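You operate a simulated robot arm through the tools that you are given. There is no shell and no other tool. Be economical: measure what you need, move in short steps, check, and stop when the job is done.

You are at the controls of a simulated robot arm. One attempt, no reset.

JOB
Wash the mud off the steel plate, then put the pink nozzle back.
Fine: open the water tap first; with the nozzle back in its holder, shut the tap and squeeze the nozzle till it runs dry. The crusher is locked off; leave it so. Where these are worked on the way, their far stop is far enough and under half their travel is too little: water tap.

It is judged by the outcome, as a careful person would: the job done as asked, and still so three seconds after it is handed in. It fails if anything else is knocked over, pushed out of place, dropped, spilled or broken.

ROBOT AND FRAMES
A 6-joint arm with a two-finger parallel gripper on a trunk, on a base that drives. Base frame: it is fixed to the floor where the robot stands at the start and does not move with it; the origin is under the middle of the robot, x ahead of it, y to its left, z up. Readings come in mm, degrees, newtons and seconds.
With the tool pointing down near the work surface it reaches from about 500 to 900 mm from the robot's upright axis, wherever it stands. Its first joint turns from -149.0 to 149.0 degrees. Places, roughly: bottle valve [800, 800, 700]; chain end [750, 1000, 500]; holder for the pink nozzle [800, 100, 600]; jaw isolator [5600, -2300, 1200]; pink coupling with a black band (4x4x7 cm) [800, 100, 800]; pink coupling with a white band (4x4x7 cm) [700, 200, 700]; purple outlet [700, 200, 600]; water tap [500, 100, 700]; wet mud [5400, -1600, 0]. Payload 3.43 kg.
The TCP is the grasp point between the finger pads, 34 mm short of the fingertips. In the tool frame z runs along the fingers and y along their closing line. Largest opening 128 mm; finger width 24, thickness 12; the body of the gripper, 48 by 130 mm, starts 96 mm behind the TCP.
Orientation is that of the tool frame in the base frame, as a unit quaternion [w, x, y, z]. With the fingers straight down and closing along the base's y, the tool's x points along the base's -x, its y along +y and its z along -z.

CONTROLS
- The arm moves only by the tool arm_command. Its argument "increments" is a list of rows, each a list of 7 numbers: the closure in counts, from 0 (fully open) to 255 (shut), then the shift along the tool's x, y, z in cm, then the turn, a rotation vector about the tool's x, y, z in degrees. In form: [[fingers, x, y, z, ax, ay, az], ...]. A call has 1 to 8 rows; each row shifts and turns the commanded pose from where the row before left it, along the tool's axes as they then stand. A row lasts 0.2 s, in which the tool goes at most 50 mm and 8.6 degrees; a call with a longer step from one row to the next is refused whole, and so is a gripper value outside its range. A pose out of reach is approached as far as the arm can. The call stops where the force on the tool passes 70 N (or 10 N more than at its start, if that is more) or the arm is blocked; 0.2 s more then pass. The fingers move at their own pace (about 108 mm/s each) and stop on an object; they squeeze with about 33 N. The grip force told is the motor's: it shows also when the fingers shut on nothing. Time passes only in rows, and 0.2 s behind the last, so rows that do not move let the fingers close. The reply holds the time, the measured pose of the TCP, the force on the tool along the base axes, the opening and the grip force, in the units named above and with some noise, with the torque about the TCP (base axes, N m) and any sound that the robot's microphone picked up, and new pictures: "views" is both (left out), scene, wrist or none.
- Cameras (640 x 400 px; columns grow to the right, rows downward): "scene" is now at [30.7, 188.2, 1474.6]; the picture's right is [0.24, -0.97, 0.00], its down [-0.74, -0.18, -0.65] and it looks along [0.63, 0.15, -0.76] (base axes); focal length 295 px, centre (320, 200). "wrist" rides on the gripper at [76, -11, -160] in the tool frame; the picture's right is [0.15, 0.99, 0.00], its down [-0.88, 0.13, -0.46] and it looks along [-0.45, 0.07, 0.89] (tool axes); focal length 234 px, centre (320, 200). There is no depth. A picture from a camera that has moved, and an enlarged one, comes with that camera's place and axes in the base frame and with its lens.
- move_column(by): slides the trunk up (or, below 0, down) by that many mm; the arm and the scene camera ride with it, the base frame stays. It gives what a move gives, with no picture.
- drive_base(legs): drives the robot by 1 to 6 legs, each [ahead, turn to the left] in mm and degrees, along the robot's own axes; the way and the turn of a leg run together, so that a leg with both is an arc; at most 1500 mm and 180 degrees a leg. The arm and the cameras ride along, it lands a little off, and it stops where it bumps. It gives what a move gives, and a new picture of the scene camera.
- aim_head(pan, tilt): turns the head with the scene camera to pan (to the left, within 155 degrees either way) and tilt (down, from -29 to 69), counted from straight ahead of the robot. It gives what a move gives, and a new picture of the scene camera.
- zoom(camera, box): a new picture of the part [left, top, right, bottom] of that camera's present view, enlarged. The clock stands still meanwhile.
- job_done(): hands the job in; it is judged then, once.

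Work in short steps. Places have to be worked out from the pictures, the camera data and where the tool is seen: move nearer, look again, correct. Check each grasp and each placing, and mend what went wrong. You have 120 turns and 260 pictures in all, those below and enlarged ones among them. Open the gripper and draw the arm clear of the work before you hand the job in, unless the task says otherwise; then end with one line.

The tools are called after ">>>" as a command line: name --pt "numbers of a row" for each row, then --argument value for the rest, lists and objects as JSON in quotes. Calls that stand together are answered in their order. arm_command: Moves the arm, as the interface text tells. Its arguments: {"type":"object","properties":{"increments":{"type":"array","items":{"type":"array","items":{"type":"number"}}},"views":{"type":"string","enum":["both","scene","wrist","none"]}},"required":["increments"]} The other tools are called the same way: move_column (by) slides the trunk up or down; drive_base (legs) drives the base; aim_head (pan, tilt) turns the head that bears the scene camera; zoom (camera, box) takes an enlarged picture of a part of a camera's view; job_done () hands the job in.

At the start:

```text
t: 0.0
tool_pos: [695.7, -37.8, 991.1]
orientation: [0.023, 0.001, 1.0, -0.001]
wrist_force: [107.4, -5.4, -178.0]
wrist_torque: [0.95, 2.28, 0.5]
grip_width: 127.9
finger_force: 0.1
trunk travel left (down, up): [-500.0, 210.0]
robot x, y, heading: [-0.3, -2.1, -0.5]
head pan, tilt: [13.8, 49.7]
```

scene: 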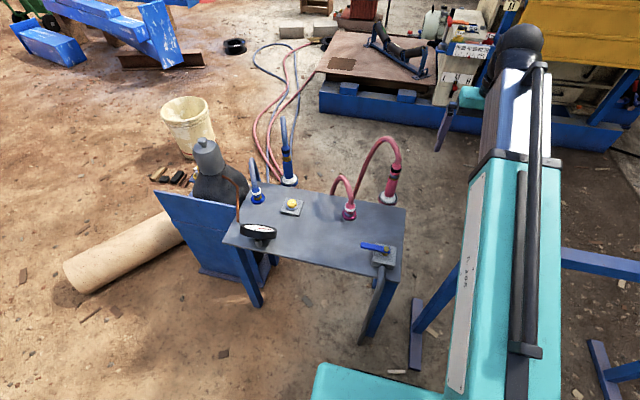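
wrist: 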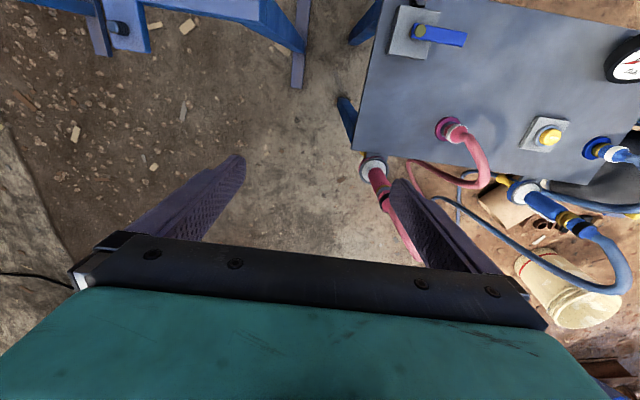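

I'll look closer at the bench and the surroundings before touching anything.

>>> zoom --camera "scene" --box '[220, 110, 420, 300]'

>>> zoom --camera "scene" --box '[220, 0, 640, 150]'

>>> zoom --camera "wrist" --box '[340, 0, 640, 280]'

```text
2.11 times, centred on (320, 205) of scene
camera zoom: at [30.7, 188.2, 1474.6], right [0.24, -0.97, 0.0], down [-0.74, -0.18, -0.65], along [0.63, 0.15, -0.76], focal length 622 px, centre (320, 190)
```

zoom: 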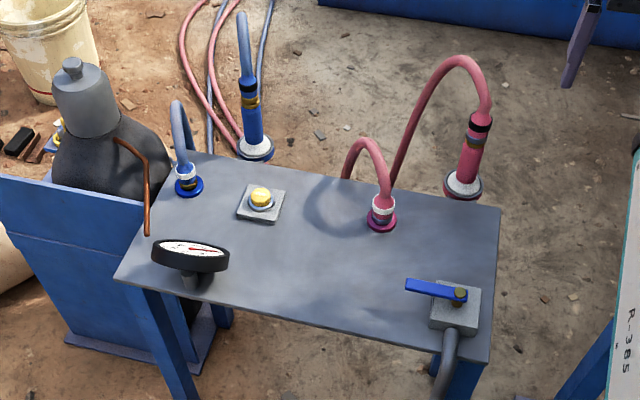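

```text
1.52 times, centred on (430, 75) of scene
camera zoom: at [30.7, 188.2, 1474.6], right [0.24, -0.97, 0.0], down [-0.74, -0.18, -0.65], along [0.63, 0.15, -0.76], focal length 450 px, centre (152, 390)
```

zoom: 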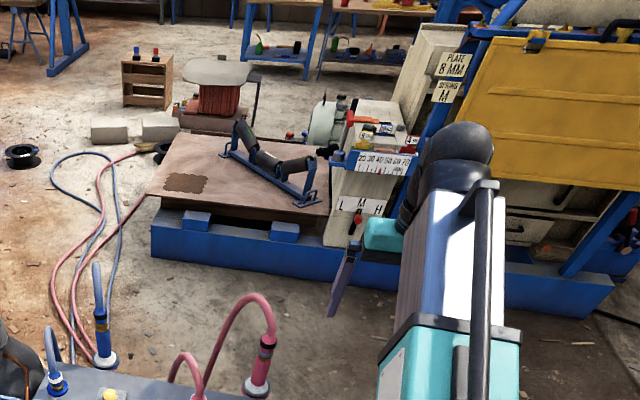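

```text
1.43 times, centred on (490, 140) of wrist
camera zoom: at [611.1, -49.6, 1147.5], right [-0.14, 0.99, -0.01], down [0.86, 0.13, 0.5], along [0.49, 0.06, -0.87], focal length 334 px, centre (77, 286)
```

zoom: 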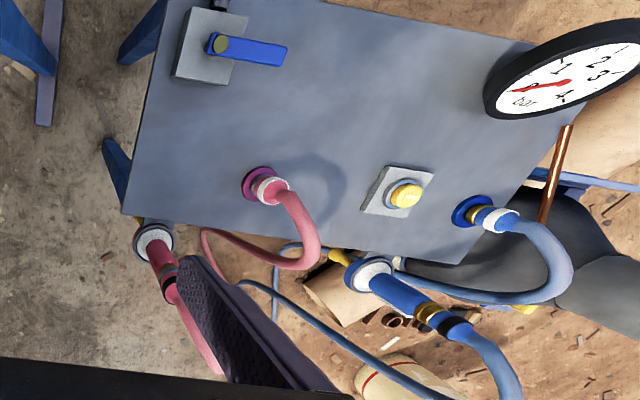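

The pink nozzle stands in a holder on the far bench edge, and the tap lever is at the near right. Next I look for the mud, ahead to the right at long range.

>>> aim_head --pan -18 --tilt 15

>>> aim_head --pan 20 --tilt 20

```text
t: 1.0
tool_pos: [696.9, -38.9, 993.3]
orientation: [0.026, 0.001, 1.0, -0.001]
wrist_force: [32.3, -1.4, -51.5]
wrist_torque: [0.26, 0.62, 0.12]
grip_width: 128.2
finger_force: 0.1
trunk travel left (down, up): [-500.0, 210.0]
robot x, y, heading: [-0.7, -1.7, 0.0]
head pan, tilt: [-18.0, 15.0]
camera scene: at [44.5, 140.9, 1527.9], right [-0.31, -0.95, 0.0], down [-0.25, 0.08, -0.97], along [0.92, -0.3, -0.26], focal length 295 px, centre (320, 200)
```

scene: 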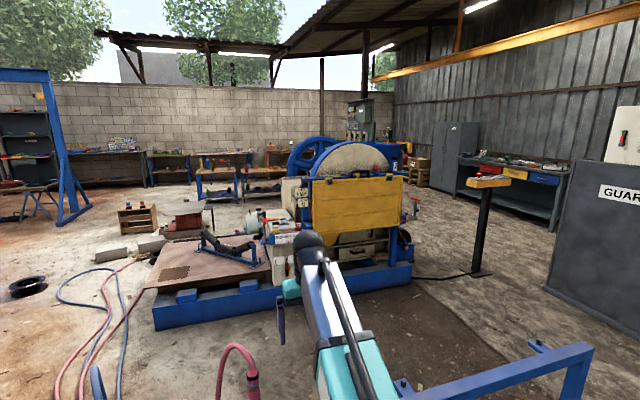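

```text
t: 2.0
tool_pos: [696.7, -38.3, 991.8]
orientation: [0.026, 0.001, 1.0, -0.002]
wrist_force: [32.1, -2.7, -51.4]
wrist_torque: [0.27, 0.66, 0.16]
grip_width: 127.9
finger_force: 0.1
trunk travel left (down, up): [-500.0, 210.0]
robot x, y, heading: [2.1, -1.7, 0.1]
head pan, tilt: [20.0, 20.0]
camera scene: at [43.3, 201.5, 1519.8], right [0.34, -0.94, 0.0], down [-0.32, -0.12, -0.94], along [0.88, 0.32, -0.34], focal length 295 px, centre (320, 200)
```

scene: 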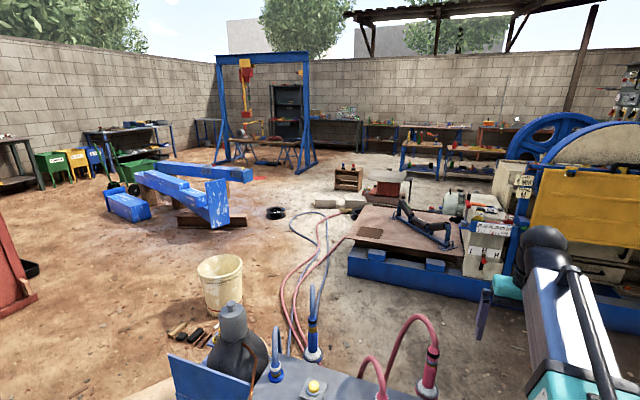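

>>> zoom --camera "scene" --box '[260, 150, 520, 310]'

>>> aim_head --pan -40 --tilt 25

>>> aim_head --pan 13.8 --tilt 55

```text
2.46 times, centred on (390, 230) of scene
camera zoom: at [43.3, 201.5, 1519.8], right [0.34, -0.94, 0.0], down [-0.32, -0.12, -0.94], along [0.88, 0.32, -0.34], focal length 727 px, centre (148, 126)
```

zoom: 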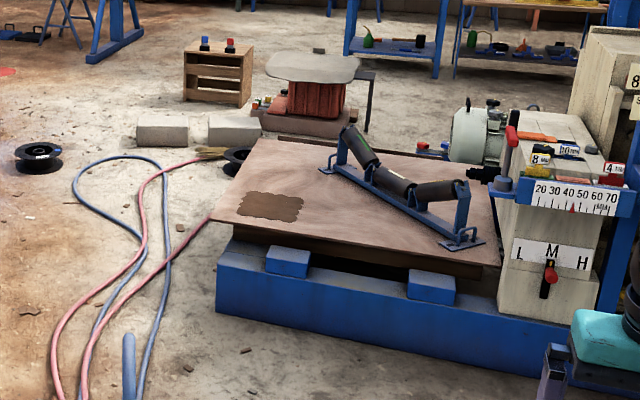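

```text
t: 3.3
tool_pos: [697.8, -38.4, 992.9]
orientation: [0.026, 0.001, 1.0, -0.001]
wrist_force: [31.6, -2.6, -52.2]
wrist_torque: [0.29, 0.64, 0.16]
grip_width: 128.1
finger_force: 0.0
trunk travel left (down, up): [-500.0, 210.0]
robot x, y, heading: [1.3, -4.2, 0.1]
head pan, tilt: [-40.0, 25.0]
camera scene: at [26.3, 110.5, 1511.7], right [-0.64, -0.77, 0.0], down [-0.32, 0.27, -0.91], along [0.69, -0.58, -0.42], focal length 295 px, centre (320, 200)
```

scene: 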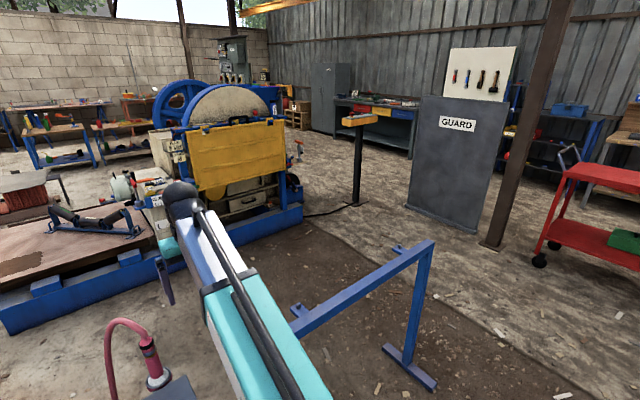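

```text
t: 4.6
tool_pos: [696.8, -38.0, 992.6]
orientation: [0.027, 0.002, 1.0, -0.002]
wrist_force: [32.7, -2.1, -52.7]
wrist_torque: [0.33, 0.66, 0.19]
grip_width: 127.9
finger_force: 0.1
trunk travel left (down, up): [-500.0, 210.0]
robot x, y, heading: [1.5, 1.6, -0.1]
head pan, tilt: [13.8, 55.0]
camera scene: at [25.8, 186.9, 1467.8], right [0.24, -0.97, 0.0], down [-0.8, -0.19, -0.57], along [0.56, 0.14, -0.82], focal length 295 px, centre (320, 200)
```

scene: 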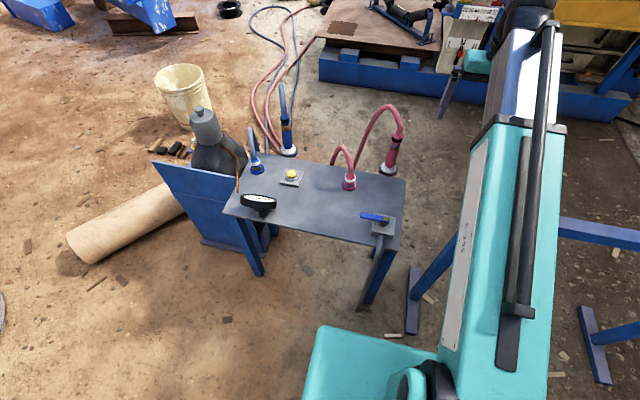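

The tap lever's hub works out near (548, 106, 652), with the lever pointing +y. I move the tool over it for a close wrist view.

>>> arm_command --pt "0 1.7 2.35 1.9 0 3 0" --pt "0 1.7 2.35 1.9 0 0 0" --pt "0 1.7 2.35 1.9 0 0 0" --pt "0 1.7 2.35 1.9 0 0 0" --pt "0 1.7 2.35 1.9 0 0 0" --pt "0 1.7 2.35 1.9 0 0 0" --pt "0 1.7 2.35 1.9 0 0 0" --pt "0 1.7 2.35 1.9 0 0 0" --views "both"

```text
t: 4.8
tool_pos: [696.2, -34.4, 990.1]
orientation: [0.027, 0.0, 1.0, -0.002]
wrist_force: [12.8, -0.8, -18.0]
wrist_torque: [0.08, 0.49, 0.07]
grip_width: 127.8
finger_force: 0.2
trunk travel left (down, up): [-500.0, 210.0]
robot x, y, heading: [2.4, 0.8, -0.1]
head pan, tilt: [13.8, 55.0]
stopped in row 1: the force on the tool passed its limit at 86 N (the readings are from after the stop); the commanded pose is now the measured one
camera scene: at [25.7, 186.9, 1467.7], right [0.24, -0.97, 0.0], down [-0.8, -0.19, -0.57], along [0.56, 0.14, -0.82], focal length 295 px, centre (320, 200)
camera wrist: at [611.3, -46.2, 1144.0], right [-0.15, 0.99, -0.01], down [0.86, 0.13, 0.5], along [0.5, 0.06, -0.87], focal length 234 px, centre (320, 200)
```

scene: 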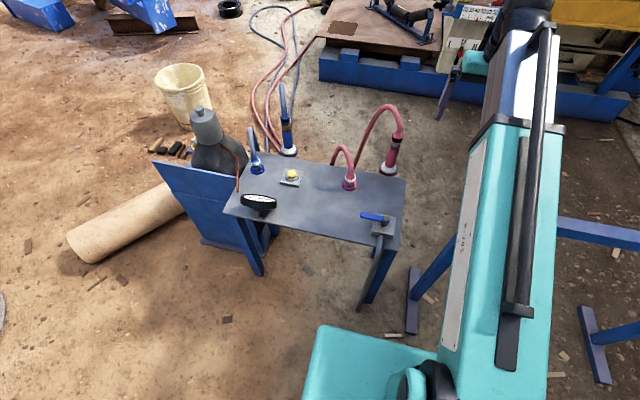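
wrist: 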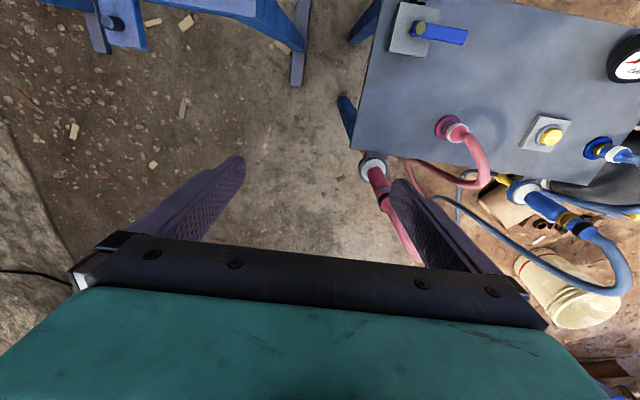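

The force reading is falling on its own after a start-up transient, and nothing is touching. I retry with gentler steps.

>>> arm_command --pt "0 0 0 0 0 0 0" --pt "0 0.5 0.5 0.5 0 1 0" --pt "0 1 1.5 1 0 1 0" --pt "0 1.7 2.35 1.9 0 1 0" --pt "0 1.7 2.35 1.9 0 0 0" --pt "0 1.7 2.35 1.9 0 0 0" --pt "0 1.7 2.35 1.9 0 0 0" --pt "0 1.2 1.5 1 0 0 0" --views "wrist"

```text
t: 5.5
tool_pos: [692.8, -30.1, 984.4]
orientation: [0.024, -0.004, 1.0, -0.003]
wrist_force: [11.4, 0.1, -16.6]
wrist_torque: [0.02, 0.46, -0.04]
grip_width: 127.9
finger_force: 0.0
trunk travel left (down, up): [-500.0, 210.0]
robot x, y, heading: [1.9, -3.3, 0.2]
head pan, tilt: [13.8, 55.0]
stopped in row 3: the force on the tool passed its limit at 79 N (the readings are from after the stop); the commanded pose is now the measured one
camera wrist: at [610.0, -41.5, 1139.3], right [-0.15, 0.99, -0.01], down [0.86, 0.14, 0.49], along [0.49, 0.06, -0.87], focal length 234 px, centre (320, 200)
```

wrist: 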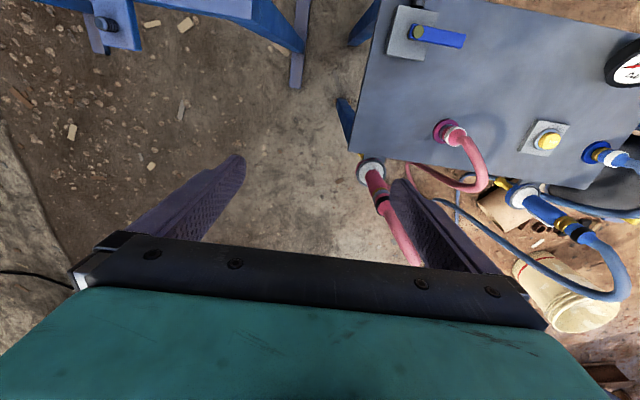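

The force rises as I move, so I test with slow single-axis moves to find out whether it is contact or inertia.

>>> arm_command --pt "0 0 0 -0.4 0 0 0" --pt "0 0 0 -0.4 0 0 0" --pt "0 0 0 -0.4 0 0 0" --pt "0 0 0 0 0 0 0" --views "none"

>>> arm_command --pt "0 0.4 0 0 0 0 0" --pt "0 0.4 0 0 0 0 0" --pt "0 0.4 0 0 0 0 0" --pt "0 0 0 0 0 0 0" --views "none"

>>> arm_command --pt "0 0 -0.4 0 0 0 0" --pt "0 0 -0.4 0 0 0 0" --pt "0 0 -0.4 0 0 0 0" --pt "0 0 0 0 0 0 0" --views "none"

```text
t: 6.1
tool_pos: [695.7, -29.6, 991.6]
orientation: [0.027, -0.004, 1.0, -0.003]
wrist_force: [11.5, 0.3, -17.9]
wrist_torque: [0.1, 0.45, 0.06]
grip_width: 128.1
finger_force: 0.1
trunk travel left (down, up): [-500.0, 210.0]
robot x, y, heading: [0.4, 2.6, -0.1]
head pan, tilt: [13.8, 55.0]
stopped in row 3: the force on the tool passed its limit at 74 N (the readings are from after the stop); the commanded pose is now the measured one
```

```text
t: 7.1
tool_pos: [685.0, -28.1, 990.1]
orientation: [0.029, -0.004, 1.0, -0.003]
wrist_force: [27.0, 1.4, -46.1]
wrist_torque: [-0.36, 0.51, -0.18]
grip_width: 127.7
finger_force: 0.0
trunk travel left (down, up): [-500.0, 210.0]
robot x, y, heading: [-2.5, 3.0, -0.1]
head pan, tilt: [13.8, 55.0]
```

```text
t: 8.1
tool_pos: [683.6, -41.4, 991.2]
orientation: [0.028, -0.004, 1.0, -0.004]
wrist_force: [26.7, 21.2, -42.8]
wrist_torque: [-3.82, 0.57, -2.1]
grip_width: 128.2
finger_force: 0.0
trunk travel left (down, up): [-500.0, 210.0]
robot x, y, heading: [-0.1, 1.2, 0.2]
head pan, tilt: [13.8, 55.0]
```

The force points along the wrist camera's axis and acts at its mount, so the camera is rubbing my own forearm. I move forward and down with a slight forward tilt to open that wrist angle.

>>> arm_command --pt "0 -0.3 0 0.5 0 -1 0" --pt "0 -0.5 0 1 0 -1 0" --pt "0 -0.5 0.5 2 0 -1 0" --pt "0 0 1 3 0 0 0" --pt "0 0 1 3 0 0 0" --pt "0 0 1 3 0 0 0" --views "none"

```text
t: 9.5
tool_pos: [707.0, -7.1, 866.0]
orientation: [0.052, -0.005, 0.999, -0.003]
wrist_force: [-0.2, -0.3, 0.7]
wrist_torque: [0.0, 0.01, 0.01]
grip_width: 128.0
finger_force: 0.1
trunk travel left (down, up): [-500.0, 210.0]
robot x, y, heading: [1.3, 1.5, -0.1]
head pan, tilt: [13.8, 55.0]
```

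Free now. I raise the trunk so the forearm comes in steeper and keeps clear of the camera.

>>> move_column --by 200

>>> arm_command --pt "0 1 0 3 0 0 0" --pt "0 2 0 4 0 0 0" --pt "0 2 1 4 0 0 0" --pt "0 2 2 4 0 0 0" --pt "0 2 3 3 0 0 0" --pt "0 2 3 2 0 0 0" --pt "0 2 3 0 0 0 0" --pt "0 1 2 0 0 0 0" --views "both"

```text
t: 11.7
tool_pos: [707.3, -7.2, 1066.0]
orientation: [0.052, -0.004, 0.999, -0.004]
wrist_force: [0.5, 0.9, 0.6]
wrist_torque: [0.0, 0.03, 0.03]
grip_width: 128.0
finger_force: 0.0
trunk travel left (down, up): [-700.0, 10.0]
robot x, y, heading: [2.9, 1.5, 0.0]
head pan, tilt: [13.8, 55.0]
```

```text
t: 13.5
tool_pos: [588.0, 130.0, 852.4]
orientation: [0.052, -0.004, 0.999, -0.003]
wrist_force: [-0.6, -0.1, 0.3]
wrist_torque: [-0.03, 0.03, 0.0]
grip_width: 127.8
finger_force: 0.1
trunk travel left (down, up): [-700.0, 10.0]
robot x, y, heading: [-0.4, -0.1, 0.1]
head pan, tilt: [13.8, 55.0]
camera scene: at [25.6, 187.1, 1667.7], right [0.24, -0.97, 0.0], down [-0.8, -0.2, -0.57], along [0.56, 0.14, -0.82], focal length 295 px, centre (320, 200)
camera wrist: at [495.1, 119.0, 1002.7], right [-0.15, 0.99, -0.02], down [0.83, 0.14, 0.54], along [0.54, 0.07, -0.84], focal length 234 px, centre (320, 200)
```

scene: 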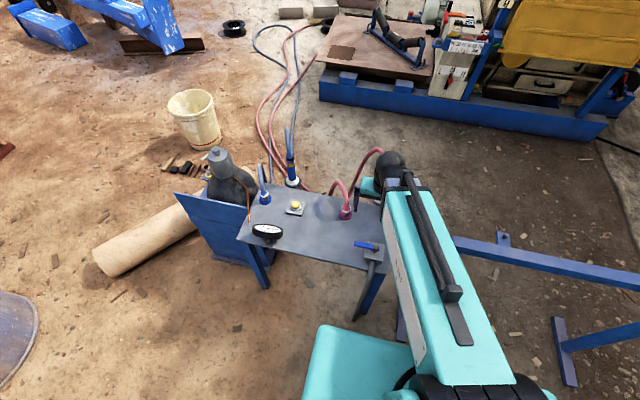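
wrist: 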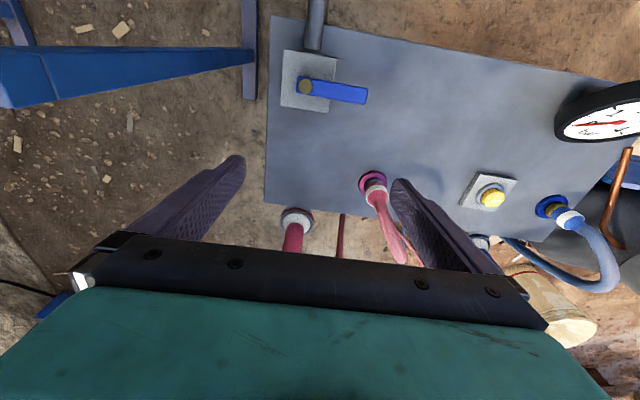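

>>> zoom --camera "wrist" --box '[260, 20, 420, 130]'

>>> zoom --camera "scene" --box '[230, 140, 430, 290]'

>>> zoom --camera "wrist" --box '[540, 60, 640, 160]'

```text
3.64 times, centred on (340, 75) of wrist
camera zoom: at [495.1, 119.0, 1002.7], right [-0.15, 0.99, -0.02], down [0.83, 0.14, 0.54], along [0.54, 0.07, -0.84], focal length 852 px, centre (247, 654)
```

zoom: 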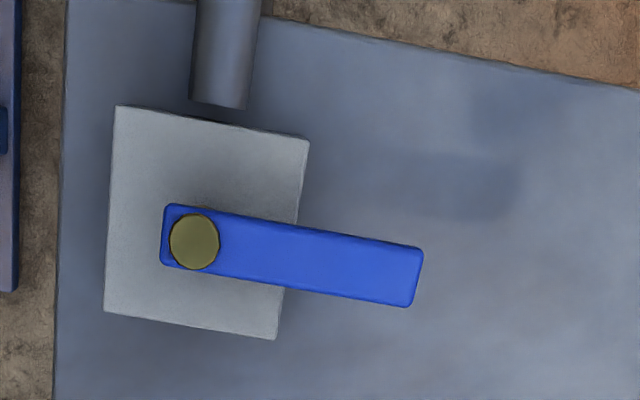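

```text
2.67 times, centred on (330, 215) of scene
camera zoom: at [25.6, 187.1, 1667.7], right [0.24, -0.97, 0.0], down [-0.8, -0.2, -0.57], along [0.56, 0.14, -0.82], focal length 788 px, centre (293, 160)
```

zoom: 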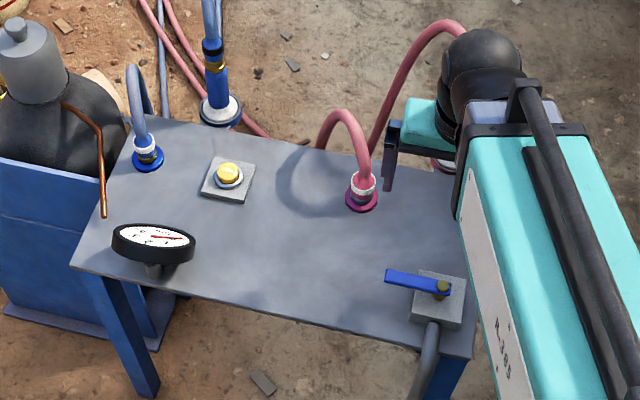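

```text
4.00 times, centred on (590, 110) of wrist
camera zoom: at [495.1, 119.0, 1002.7], right [-0.15, 0.99, -0.02], down [0.83, 0.14, 0.54], along [0.54, 0.07, -0.84], focal length 937 px, centre (-760, 560)
```

zoom: 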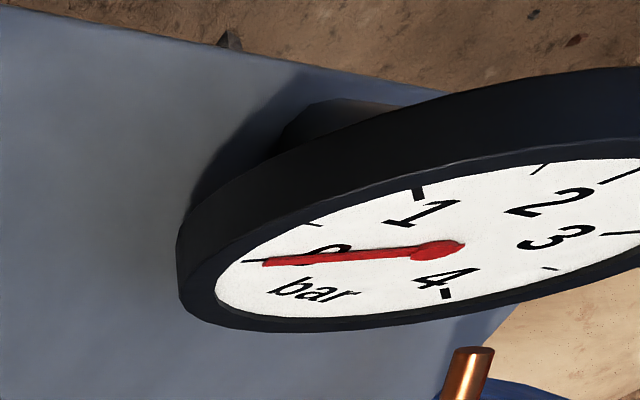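

The tap is shut (lever crossways to its pipe) and the gauge reads 0. With fingers closed, I come down beyond the lever's tip on its +x side to judge the height.

>>> arm_command --pt "255 0 1 0.5 0 2 0" --pt "255 0 1 1.5 0 2 0" --pt "255 0.3 1 2 0 2 0" --pt "255 0 0.6 2 0 0 0" --pt "255 0 0 2 0 0 0" --pt "255 0 0 0 0 0 0" --views "both"

```text
t: 14.9
tool_pos: [586.6, 166.9, 774.3]
orientation: [0.0, -0.005, 1.0, -0.003]
wrist_force: [-0.4, -0.1, 0.2]
wrist_torque: [-0.01, 0.03, 0.0]
grip_width: 0.0
finger_force: 33.0
trunk travel left (down, up): [-700.0, 10.0]
robot x, y, heading: [2.3, -0.9, 0.1]
head pan, tilt: [13.8, 55.0]
camera scene: at [25.6, 186.9, 1667.7], right [0.24, -0.97, 0.0], down [-0.8, -0.19, -0.57], along [0.56, 0.14, -0.82], focal length 295 px, centre (320, 200)
camera wrist: at [509.4, 154.1, 931.4], right [-0.15, 0.99, -0.01], down [0.88, 0.14, 0.45], along [0.45, 0.06, -0.89], focal length 234 px, centre (320, 200)
```

scene: 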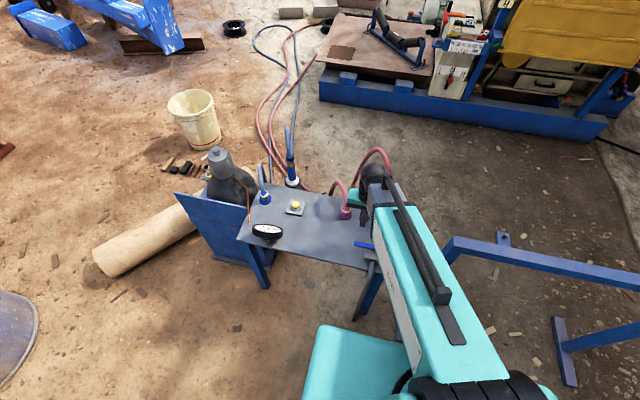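
wrist: 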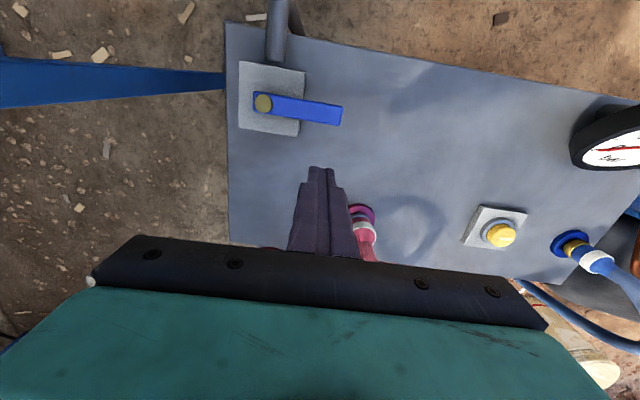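

Re-triangulated, the hub top is near z 695. I lower the fingertips to about z 672, still on the +x side of the lever.

>>> arm_command --pt "255 0 0 2 0 0 0" --pt "255 0 0 2 0 0 0" --pt "255 0 0 1.5 0 0 0" --pt "255 0 0 1.3 0 0 0" --views "wrist"

```text
t: 15.9
tool_pos: [585.9, 166.0, 705.0]
orientation: [0.0, -0.004, 1.0, -0.003]
wrist_force: [-0.1, -0.4, -0.5]
wrist_torque: [-0.03, 0.0, -0.01]
grip_width: 0.0
finger_force: 32.8
trunk travel left (down, up): [-700.0, 10.0]
robot x, y, heading: [0.1, -0.1, -0.1]
head pan, tilt: [13.8, 55.0]
camera wrist: at [510.1, 153.6, 862.9], right [-0.15, 0.99, -0.01], down [0.88, 0.14, 0.45], along [0.45, 0.06, -0.89], focal length 234 px, centre (320, 200)
```

wrist: 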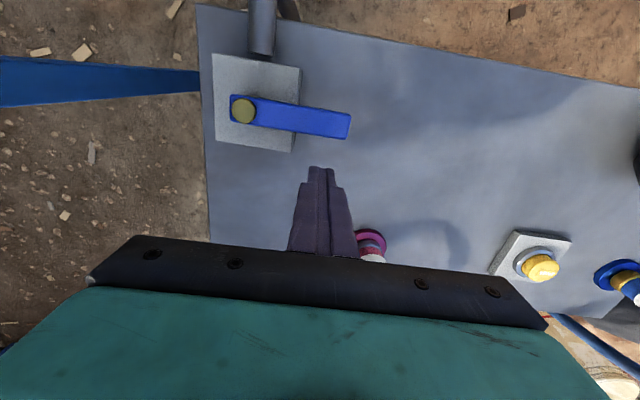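

I push the lever toward −x, over its pipe, in small steps and watch the force.

>>> arm_command --pt "255 0 -0.4 0.5 0 0 0" --pt "255 1.2 0 0 0 0 0" --pt "255 1.2 0 0 0 0 0" --pt "255 1 0 0 0 0 0" --pt "255 1 0 0 0 0 0" --pt "255 1 -0.2 0 0 0 0" --views "wrist"

```text
t: 17.1
tool_pos: [560.1, 161.5, 701.3]
orientation: [0.022, -0.005, 1.0, -0.002]
wrist_force: [20.9, -0.4, -2.3]
wrist_torque: [-0.18, -0.56, -0.05]
grip_width: 0.0
finger_force: 33.0
trunk travel left (down, up): [-700.0, 10.0]
robot x, y, heading: [-0.9, 1.0, -0.0]
head pan, tilt: [13.8, 55.0]
stopped in row 6: the force on the tool passed its limit at 77 N (the readings are from after the stop); the commanded pose is now the measured one
camera wrist: at [476.4, 149.1, 857.0], right [-0.16, 0.99, -0.01], down [0.86, 0.14, 0.49], along [0.49, 0.07, -0.87], focal length 234 px, centre (320, 200)
```

wrist: 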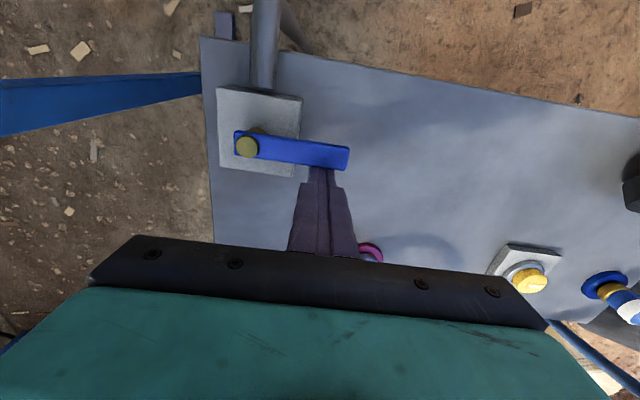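

It is against a stop that way, so the tap opens toward +x. I back off, lift over the lever and come down on its −x side.

>>> arm_command --pt "255 -1 0 0 0 0 0" --pt "255 0 0 -2.5 0 0 0" --pt "255 0 0 -3 0 0 0" --pt "255 2.5 0 0 0 1.5 0" --pt "255 3 0 0 0 1 0" --pt "255 2.3 0 0 0 0 0" --views "wrist"

```text
t: 18.5
tool_pos: [490.7, 162.9, 753.4]
orientation: [-0.006, -0.006, 1.0, -0.002]
wrist_force: [0.5, 0.2, -0.6]
wrist_torque: [-0.02, 0.0, 0.0]
grip_width: 0.0
finger_force: 33.3
out of reach, approached as far as the arm can: row 6
trunk travel left (down, up): [-700.0, 10.0]
robot x, y, heading: [3.9, 1.5, -0.2]
head pan, tilt: [13.8, 55.0]
camera wrist: at [415.6, 151.7, 913.7], right [-0.16, 0.99, 0.0], down [0.88, 0.14, 0.44], along [0.44, 0.07, -0.9], focal length 234 px, centre (320, 200)
```

wrist: 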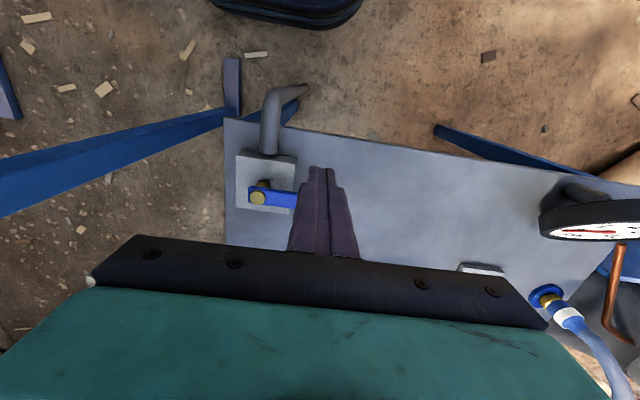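

>>> arm_command --pt "255 0 0 1.5 0 0 0" --pt "255 0 0 2 0 0 0" --pt "255 0 -0.3 1.9 0 0 0" --pt "255 -1 0 0 0 0 0" --pt "255 -1 0 0 0 0 0" --views "wrist"

```text
t: 19.7
tool_pos: [510.9, 160.7, 699.5]
orientation: [-0.004, -0.005, 1.0, -0.003]
wrist_force: [0.1, -0.1, 1.0]
wrist_torque: [0.01, -0.01, -0.03]
grip_width: 0.0
finger_force: 33.2
trunk travel left (down, up): [-700.0, 10.0]
robot x, y, heading: [0.6, -5.4, 0.2]
head pan, tilt: [13.8, 55.0]
camera wrist: at [435.3, 147.3, 858.3], right [-0.16, 0.99, 0.0], down [0.88, 0.14, 0.45], along [0.44, 0.07, -0.89], focal length 234 px, centre (320, 200)
```

wrist: 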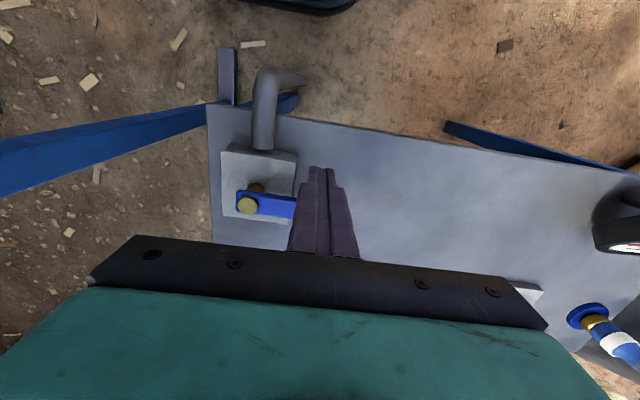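

Almost in contact. I now push the lever round an arc toward +x.

>>> arm_command --pt "255 -1 0.2 0 0 0 0" --pt "255 -1.1 0.3 0 0 0 0" --pt "255 -1.1 -0.1 0 0 0 0" --pt "255 -1.1 -0.2 0 0 0 0" --pt "255 -1 -0.5 0 0 0 0" --pt "255 -0.9 -0.5 0 0 0 0" --pt "255 -0.8 -0.8 0 0 0 0" --views "wrist"

```text
t: 21.3
tool_pos: [581.5, 145.3, 700.6]
orientation: [-0.004, -0.005, 1.0, -0.003]
wrist_force: [-0.2, 0.5, 0.5]
wrist_torque: [0.01, -0.01, 0.01]
grip_width: 0.0
finger_force: 33.1
trunk travel left (down, up): [-700.0, 10.0]
robot x, y, heading: [1.5, -0.2, -0.1]
head pan, tilt: [13.8, 55.0]
camera wrist: at [505.5, 132.1, 858.9], right [-0.16, 0.99, 0.0], down [0.88, 0.14, 0.45], along [0.44, 0.07, -0.89], focal length 234 px, centre (320, 200)
```

wrist: 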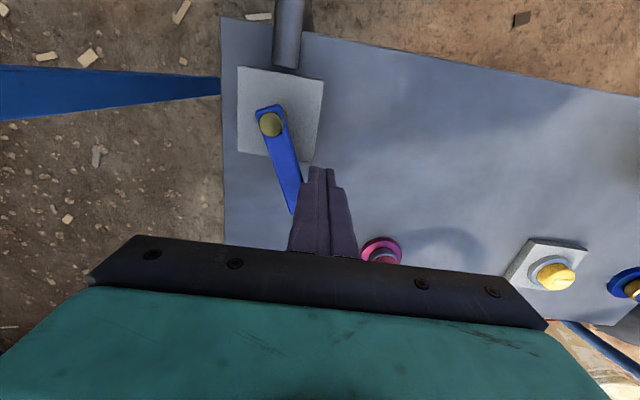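

It turns easily and is at about 70°. I push on toward the far stop.

>>> arm_command --pt "255 -0.6 -0.8 0 0 0 0" --pt "255 -0.3 -0.8 0 0 0 0" --pt "255 0 -0.8 0 0 0 0" --pt "255 0 -0.6 0 0 0 0" --pt "255 0 -0.6 0 0 0 0" --views "wrist"

```text
t: 22.5
tool_pos: [591.6, 119.1, 699.9]
orientation: [-0.003, -0.001, 1.0, 0.008]
wrist_force: [10.2, 66.4, 3.7]
wrist_torque: [1.34, -0.18, -0.64]
grip_width: 0.1
finger_force: 32.5
trunk travel left (down, up): [-700.0, 10.0]
robot x, y, heading: [-2.8, -1.8, -0.0]
head pan, tilt: [13.8, 55.0]
camera wrist: at [515.4, 104.1, 858.6], right [-0.15, 0.99, 0.02], down [0.88, 0.13, 0.45], along [0.45, 0.08, -0.89], focal length 234 px, centre (320, 200)
```

wrist: 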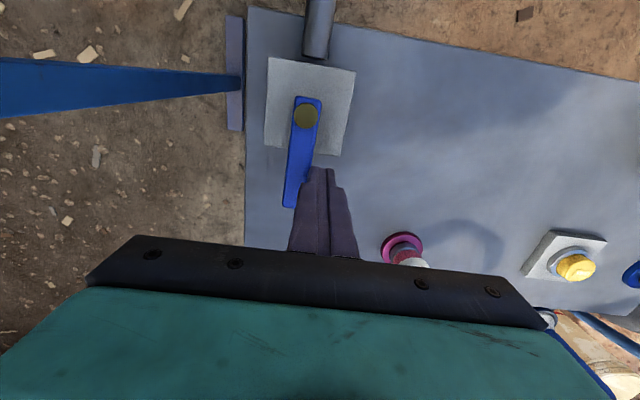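

The lever is at its far stop (66 N), so the tap is open. I back off, lift clear and look at the nozzle.

>>> arm_command --pt "255 0 1.5 0 0 0 0" --pt "255 0 0 -3 0 0 0" --pt "255 0 0 -4 0 0 0" --pt "0 0 -3 -4 0 0 0" --pt "0 0 -4 -3 0 0 0" --pt "0 0 -4 -2 0 0 0" --pt "0 0 -4 0 0 0 0" --pt "0 0 -4 0 0 0 0" --views "none"

>>> zoom --camera "scene" --box '[300, 130, 420, 230]'

>>> zoom --camera "wrist" --box '[240, 60, 640, 310]'

```text
t: 24.3
tool_pos: [592.8, -67.0, 861.0]
orientation: [-0.005, -0.006, 1.0, -0.002]
wrist_force: [0.1, 0.0, -0.6]
wrist_torque: [0.0, -0.01, 0.03]
grip_width: 128.0
finger_force: 0.1
trunk travel left (down, up): [-700.0, 10.0]
robot x, y, heading: [1.4, 1.3, -0.1]
head pan, tilt: [13.8, 55.0]
```

```text
4.00 times, centred on (360, 180) of scene
camera zoom: at [26.0, 186.6, 1667.8], right [0.24, -0.97, 0.0], down [-0.8, -0.19, -0.57], along [0.56, 0.14, -0.82], focal length 1182 px, centre (160, 280)
```

zoom: 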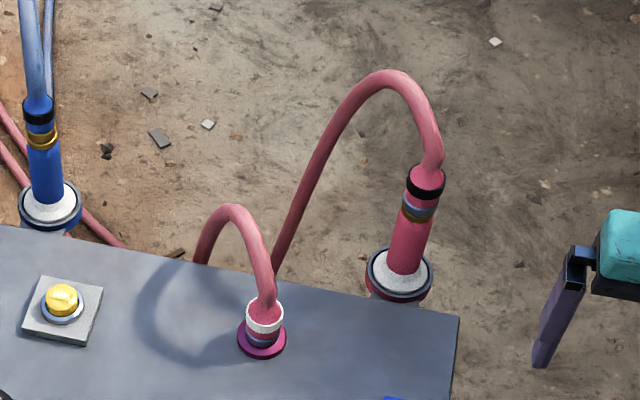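

```text
1.60 times, centred on (440, 185) of wrist
camera zoom: at [518.1, -79.3, 1020.4], right [-0.16, 0.99, 0.0], down [0.88, 0.14, 0.45], along [0.44, 0.07, -0.89], focal length 375 px, centre (128, 224)
```

zoom: 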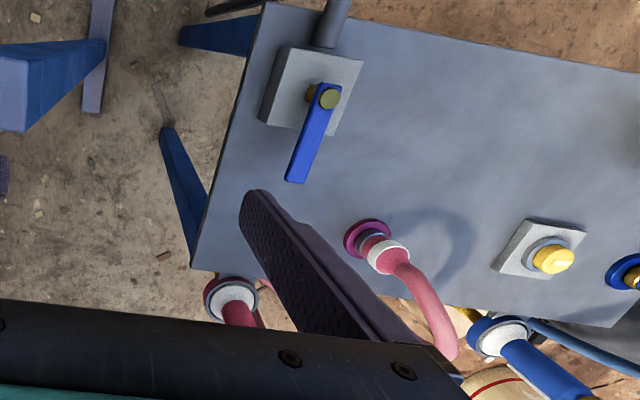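

The nozzle stands upright at about (820, 113), z 606–790. Before I take it, I check what needs washing: the dark patch on the brown plate, and behind the crusher.

>>> aim_head --pan 12 --tilt 28

>>> zoom --camera "scene" --box '[280, 120, 480, 245]'

```text
t: 25.2
tool_pos: [593.3, -65.9, 860.9]
orientation: [-0.004, -0.005, 1.0, -0.002]
wrist_force: [-0.7, 0.0, 0.0]
wrist_torque: [-0.01, 0.02, 0.01]
grip_width: 128.3
finger_force: 0.1
trunk travel left (down, up): [-700.0, 10.0]
robot x, y, heading: [1.3, 0.1, -0.1]
head pan, tilt: [12.0, 28.0]
camera scene: at [45.2, 188.7, 1706.9], right [0.21, -0.98, 0.0], down [-0.46, -0.1, -0.88], along [0.86, 0.18, -0.47], focal length 295 px, centre (320, 200)
```

scene: 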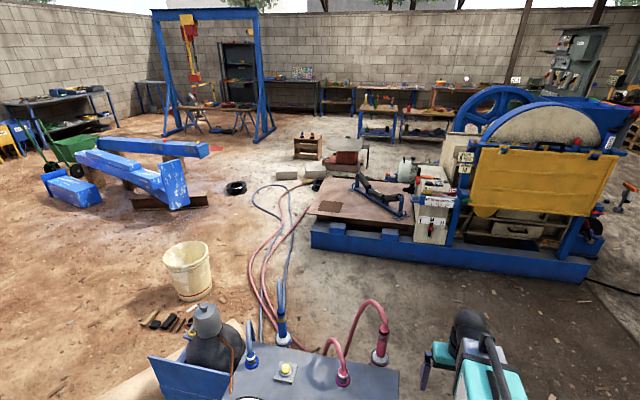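

```text
3.20 times, centred on (380, 182) of scene
camera zoom: at [45.2, 188.7, 1706.9], right [0.21, -0.98, 0.0], down [-0.46, -0.1, -0.88], along [0.86, 0.18, -0.47], focal length 945 px, centre (128, 256)
```

zoom: 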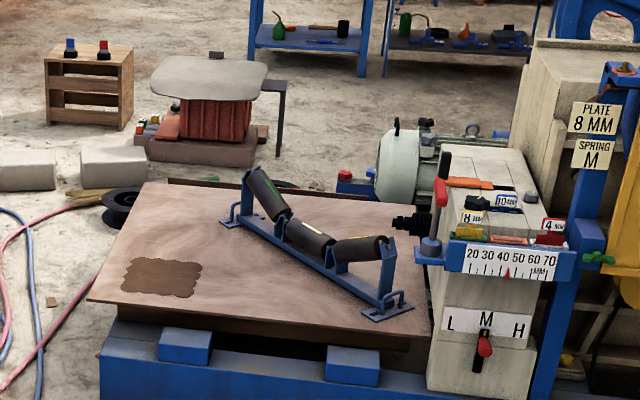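

I can't see the listed "wet mud" spot behind the crusher. I look to the right and behind to find a safe way to a vantage point.

>>> aim_head --pan -80 --tilt 35

>>> aim_head --pan -150 --tilt 35

```text
t: 26.9
tool_pos: [593.1, -65.2, 861.9]
orientation: [-0.004, -0.005, 1.0, -0.003]
wrist_force: [-0.2, -1.1, 0.4]
wrist_torque: [-0.03, -0.01, -0.01]
grip_width: 128.0
finger_force: 0.1
trunk travel left (down, up): [-700.0, 10.0]
robot x, y, heading: [1.5, -1.7, 0.1]
head pan, tilt: [-80.0, 35.0]
camera scene: at [-28.7, 83.0, 1696.0], right [-0.98, -0.17, 0.0], down [-0.1, 0.56, -0.82], along [0.14, -0.81, -0.57], focal length 295 px, centre (320, 200)
```

scene: 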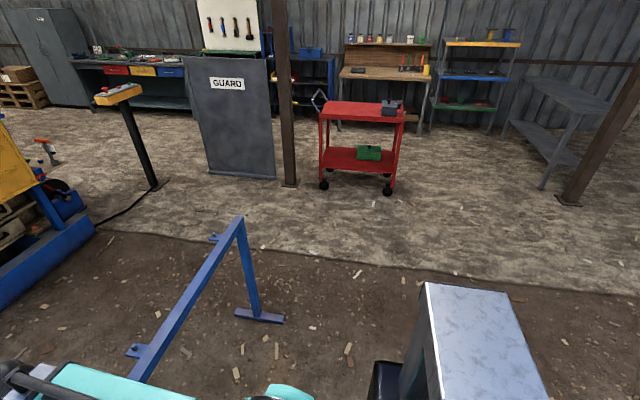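

```text
t: 28.3
tool_pos: [593.5, -64.8, 860.7]
orientation: [-0.005, -0.004, 1.0, -0.002]
wrist_force: [-0.7, 0.2, -0.8]
wrist_torque: [-0.01, 0.02, -0.02]
grip_width: 127.9
finger_force: 0.1
trunk travel left (down, up): [-700.0, 10.0]
robot x, y, heading: [1.0, 3.1, 0.3]
head pan, tilt: [-150.0, 35.0]
camera scene: at [-120.3, 125.7, 1695.9], right [-0.5, 0.87, 0.0], down [0.5, 0.29, -0.82], along [-0.71, -0.41, -0.57], focal length 295 px, centre (320, 200)
```

scene: 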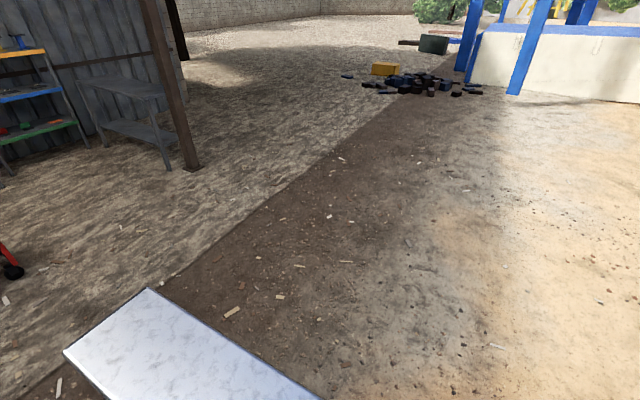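

Behind and to the right is clear. I back out, drive right about 1.9 m and look along past the crusher.

>>> drive_base --legs '[[-800, 0], [0, -90], [1000, 0], [900, 0], [0, 90]]'

>>> aim_head --pan 0 --tilt 15

```text
t: 54.1
tool_pos: [-197.9, -1945.8, 860.7]
orientation: [-0.004, -0.012, 1.0, -0.002]
wrist_force: [0.3, -1.2, -0.2]
wrist_torque: [0.03, -0.02, 0.01]
grip_width: 128.0
finger_force: 0.0
trunk travel left (down, up): [-700.0, 10.0]
robot x, y, heading: [-793.8, -1844.6, 0.2]
head pan, tilt: [-150.0, 35.0]
camera scene: at [-913.6, -1718.3, 1696.0], right [-0.5, 0.86, 0.0], down [0.5, 0.29, -0.82], along [-0.71, -0.41, -0.57], focal length 295 px, centre (320, 200)
```

scene: 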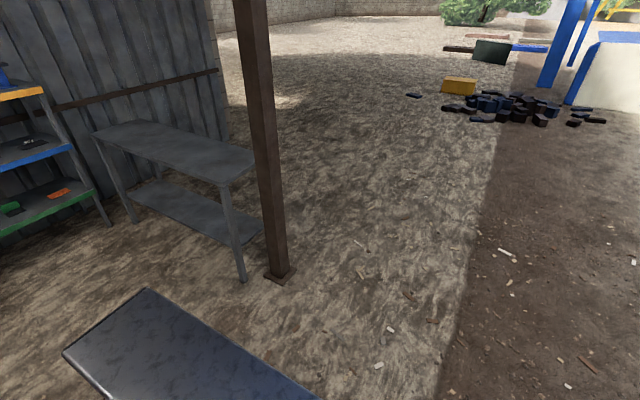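

```text
t: 56.4
tool_pos: [-198.7, -1945.8, 860.4]
orientation: [-0.004, -0.011, 1.0, -0.003]
wrist_force: [-0.5, -0.4, 0.4]
wrist_torque: [-0.03, -0.02, -0.01]
grip_width: 128.0
finger_force: 0.1
trunk travel left (down, up): [-700.0, 10.0]
robot x, y, heading: [-790.9, -1841.3, 0.2]
head pan, tilt: [0.0, 15.0]
camera scene: at [-744.6, -1673.0, 1728.0], right [0.0, -1.0, 0.0], down [-0.26, 0.0, -0.97], along [0.97, 0.0, -0.26], focal length 295 px, centre (320, 200)
```

scene: 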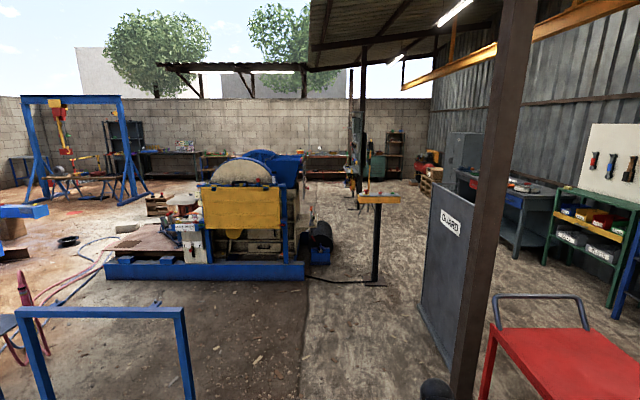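

>>> zoom --camera "scene" --box '[270, 120, 430, 240]'

>>> zoom --camera "scene" --box '[80, 180, 260, 290]'

```text
3.33 times, centred on (350, 180) of scene
camera zoom: at [-744.6, -1673.0, 1728.0], right [0.0, -1.0, 0.0], down [-0.26, 0.0, -0.97], along [0.97, 0.0, -0.26], focal length 985 px, centre (220, 267)
```

zoom: 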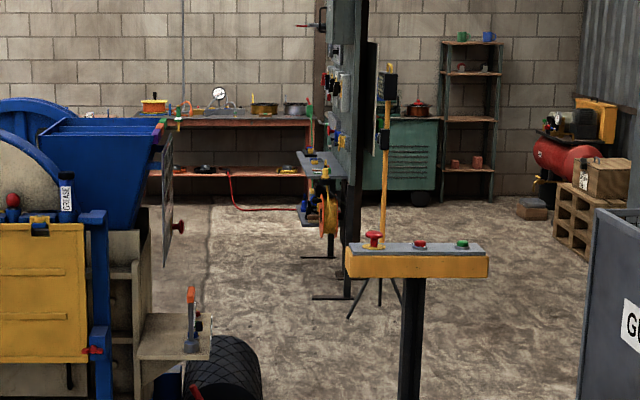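

```text
3.56 times, centred on (170, 235) of scene
camera zoom: at [-744.6, -1673.0, 1728.0], right [0.0, -1.0, 0.0], down [-0.26, 0.0, -0.97], along [0.97, 0.0, -0.26], focal length 1050 px, centre (853, 76)
```

zoom: 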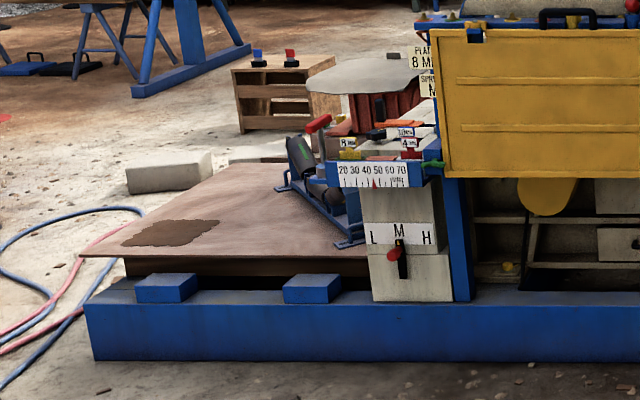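

>>> zoom --camera "scene" --box '[290, 180, 350, 225]'

```text
8.89 times, centred on (320, 202) of scene
camera zoom: at [-744.6, -1673.0, 1728.0], right [0.0, -1.0, 0.0], down [-0.26, 0.0, -0.97], along [0.97, 0.0, -0.26], focal length 2626 px, centre (320, 178)
```

zoom: 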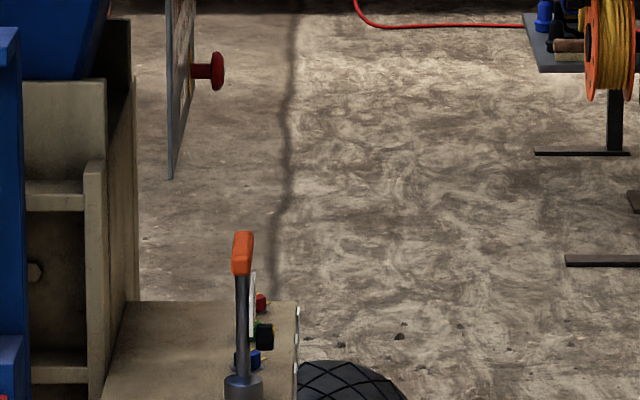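

No obvious mud there, but I should be sure. I drive a bit nearer for a better look past the crusher.

>>> drive_base --legs '[[1500, 0], [600, 0]]'

>>> zoom --camera "scene" --box '[200, 150, 440, 300]'

```text
t: 68.3
tool_pos: [1905.8, -1952.3, 859.9]
orientation: [-0.004, -0.008, 1.0, -0.003]
wrist_force: [0.3, -0.8, 0.1]
wrist_torque: [0.0, 0.01, 0.0]
grip_width: 127.8
finger_force: 0.2
trunk travel left (down, up): [-700.0, 10.0]
robot x, y, heading: [1311.2, -1846.7, -0.1]
head pan, tilt: [0.0, 15.0]
camera scene: at [1362.1, -1675.4, 1727.9], right [0.0, -1.0, 0.0], down [-0.26, 0.0, -0.97], along [0.97, 0.0, -0.26], focal length 295 px, centre (320, 200)
```

scene: 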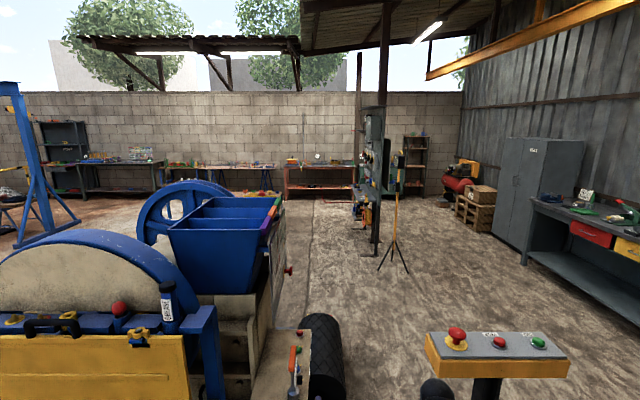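

```text
2.67 times, centred on (320, 225) of scene
camera zoom: at [1362.1, -1675.4, 1727.9], right [0.0, -1.0, 0.0], down [-0.26, 0.0, -0.97], along [0.97, 0.0, -0.26], focal length 788 px, centre (320, 133)
```

zoom: 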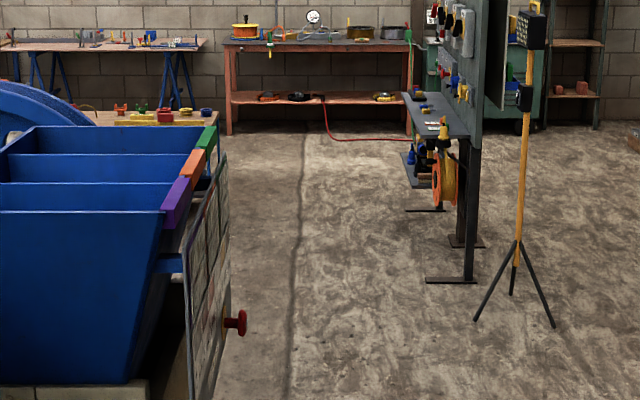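

That spot is just a floor seam, so the job's mud must be the patch on the steel plate, which triangulates to about (2516, 600, 305). I'll take the nozzle from its open far side, so I drive up the corridor to about (1585, 100) and face the bench from behind.

>>> drive_base --legs '[[0, 82], [1000, 0], [970, 0]]'

>>> aim_head --pan 60 --tilt 40

```text
t: 84.3
tool_pos: [1761.0, 667.8, 861.2]
orientation: [-0.003, -0.666, 0.746, -0.005]
wrist_force: [0.4, -0.1, 0.3]
wrist_torque: [0.0, 0.0, -0.01]
grip_width: 127.8
finger_force: 0.1
trunk travel left (down, up): [-700.0, 10.0]
robot x, y, heading: [1578.1, 92.0, 82.7]
head pan, tilt: [0.0, 15.0]
camera scene: at [1416.2, 162.9, 1727.9], right [0.99, -0.13, 0.0], down [-0.03, -0.26, -0.97], along [0.13, 0.96, -0.26], focal length 295 px, centre (320, 200)
```

scene: 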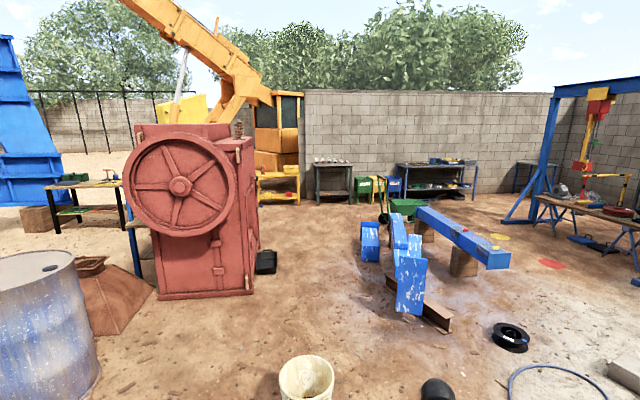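

```text
t: 85.6
tool_pos: [1761.7, 666.6, 860.5]
orientation: [-0.002, -0.666, 0.746, -0.005]
wrist_force: [-0.6, -0.6, 0.0]
wrist_torque: [-0.01, -0.03, 0.0]
grip_width: 128.0
finger_force: 0.1
trunk travel left (down, up): [-700.0, 10.0]
robot x, y, heading: [1577.6, 91.5, 82.5]
head pan, tilt: [60.0, 40.0]
camera scene: at [1336.5, 121.8, 1688.4], right [0.61, 0.79, 0.0], down [0.51, -0.39, -0.77], along [-0.61, 0.47, -0.64], focal length 295 px, centre (320, 200)
```

scene: 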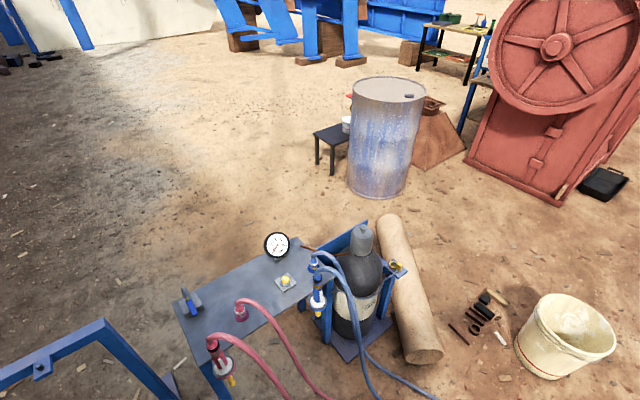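

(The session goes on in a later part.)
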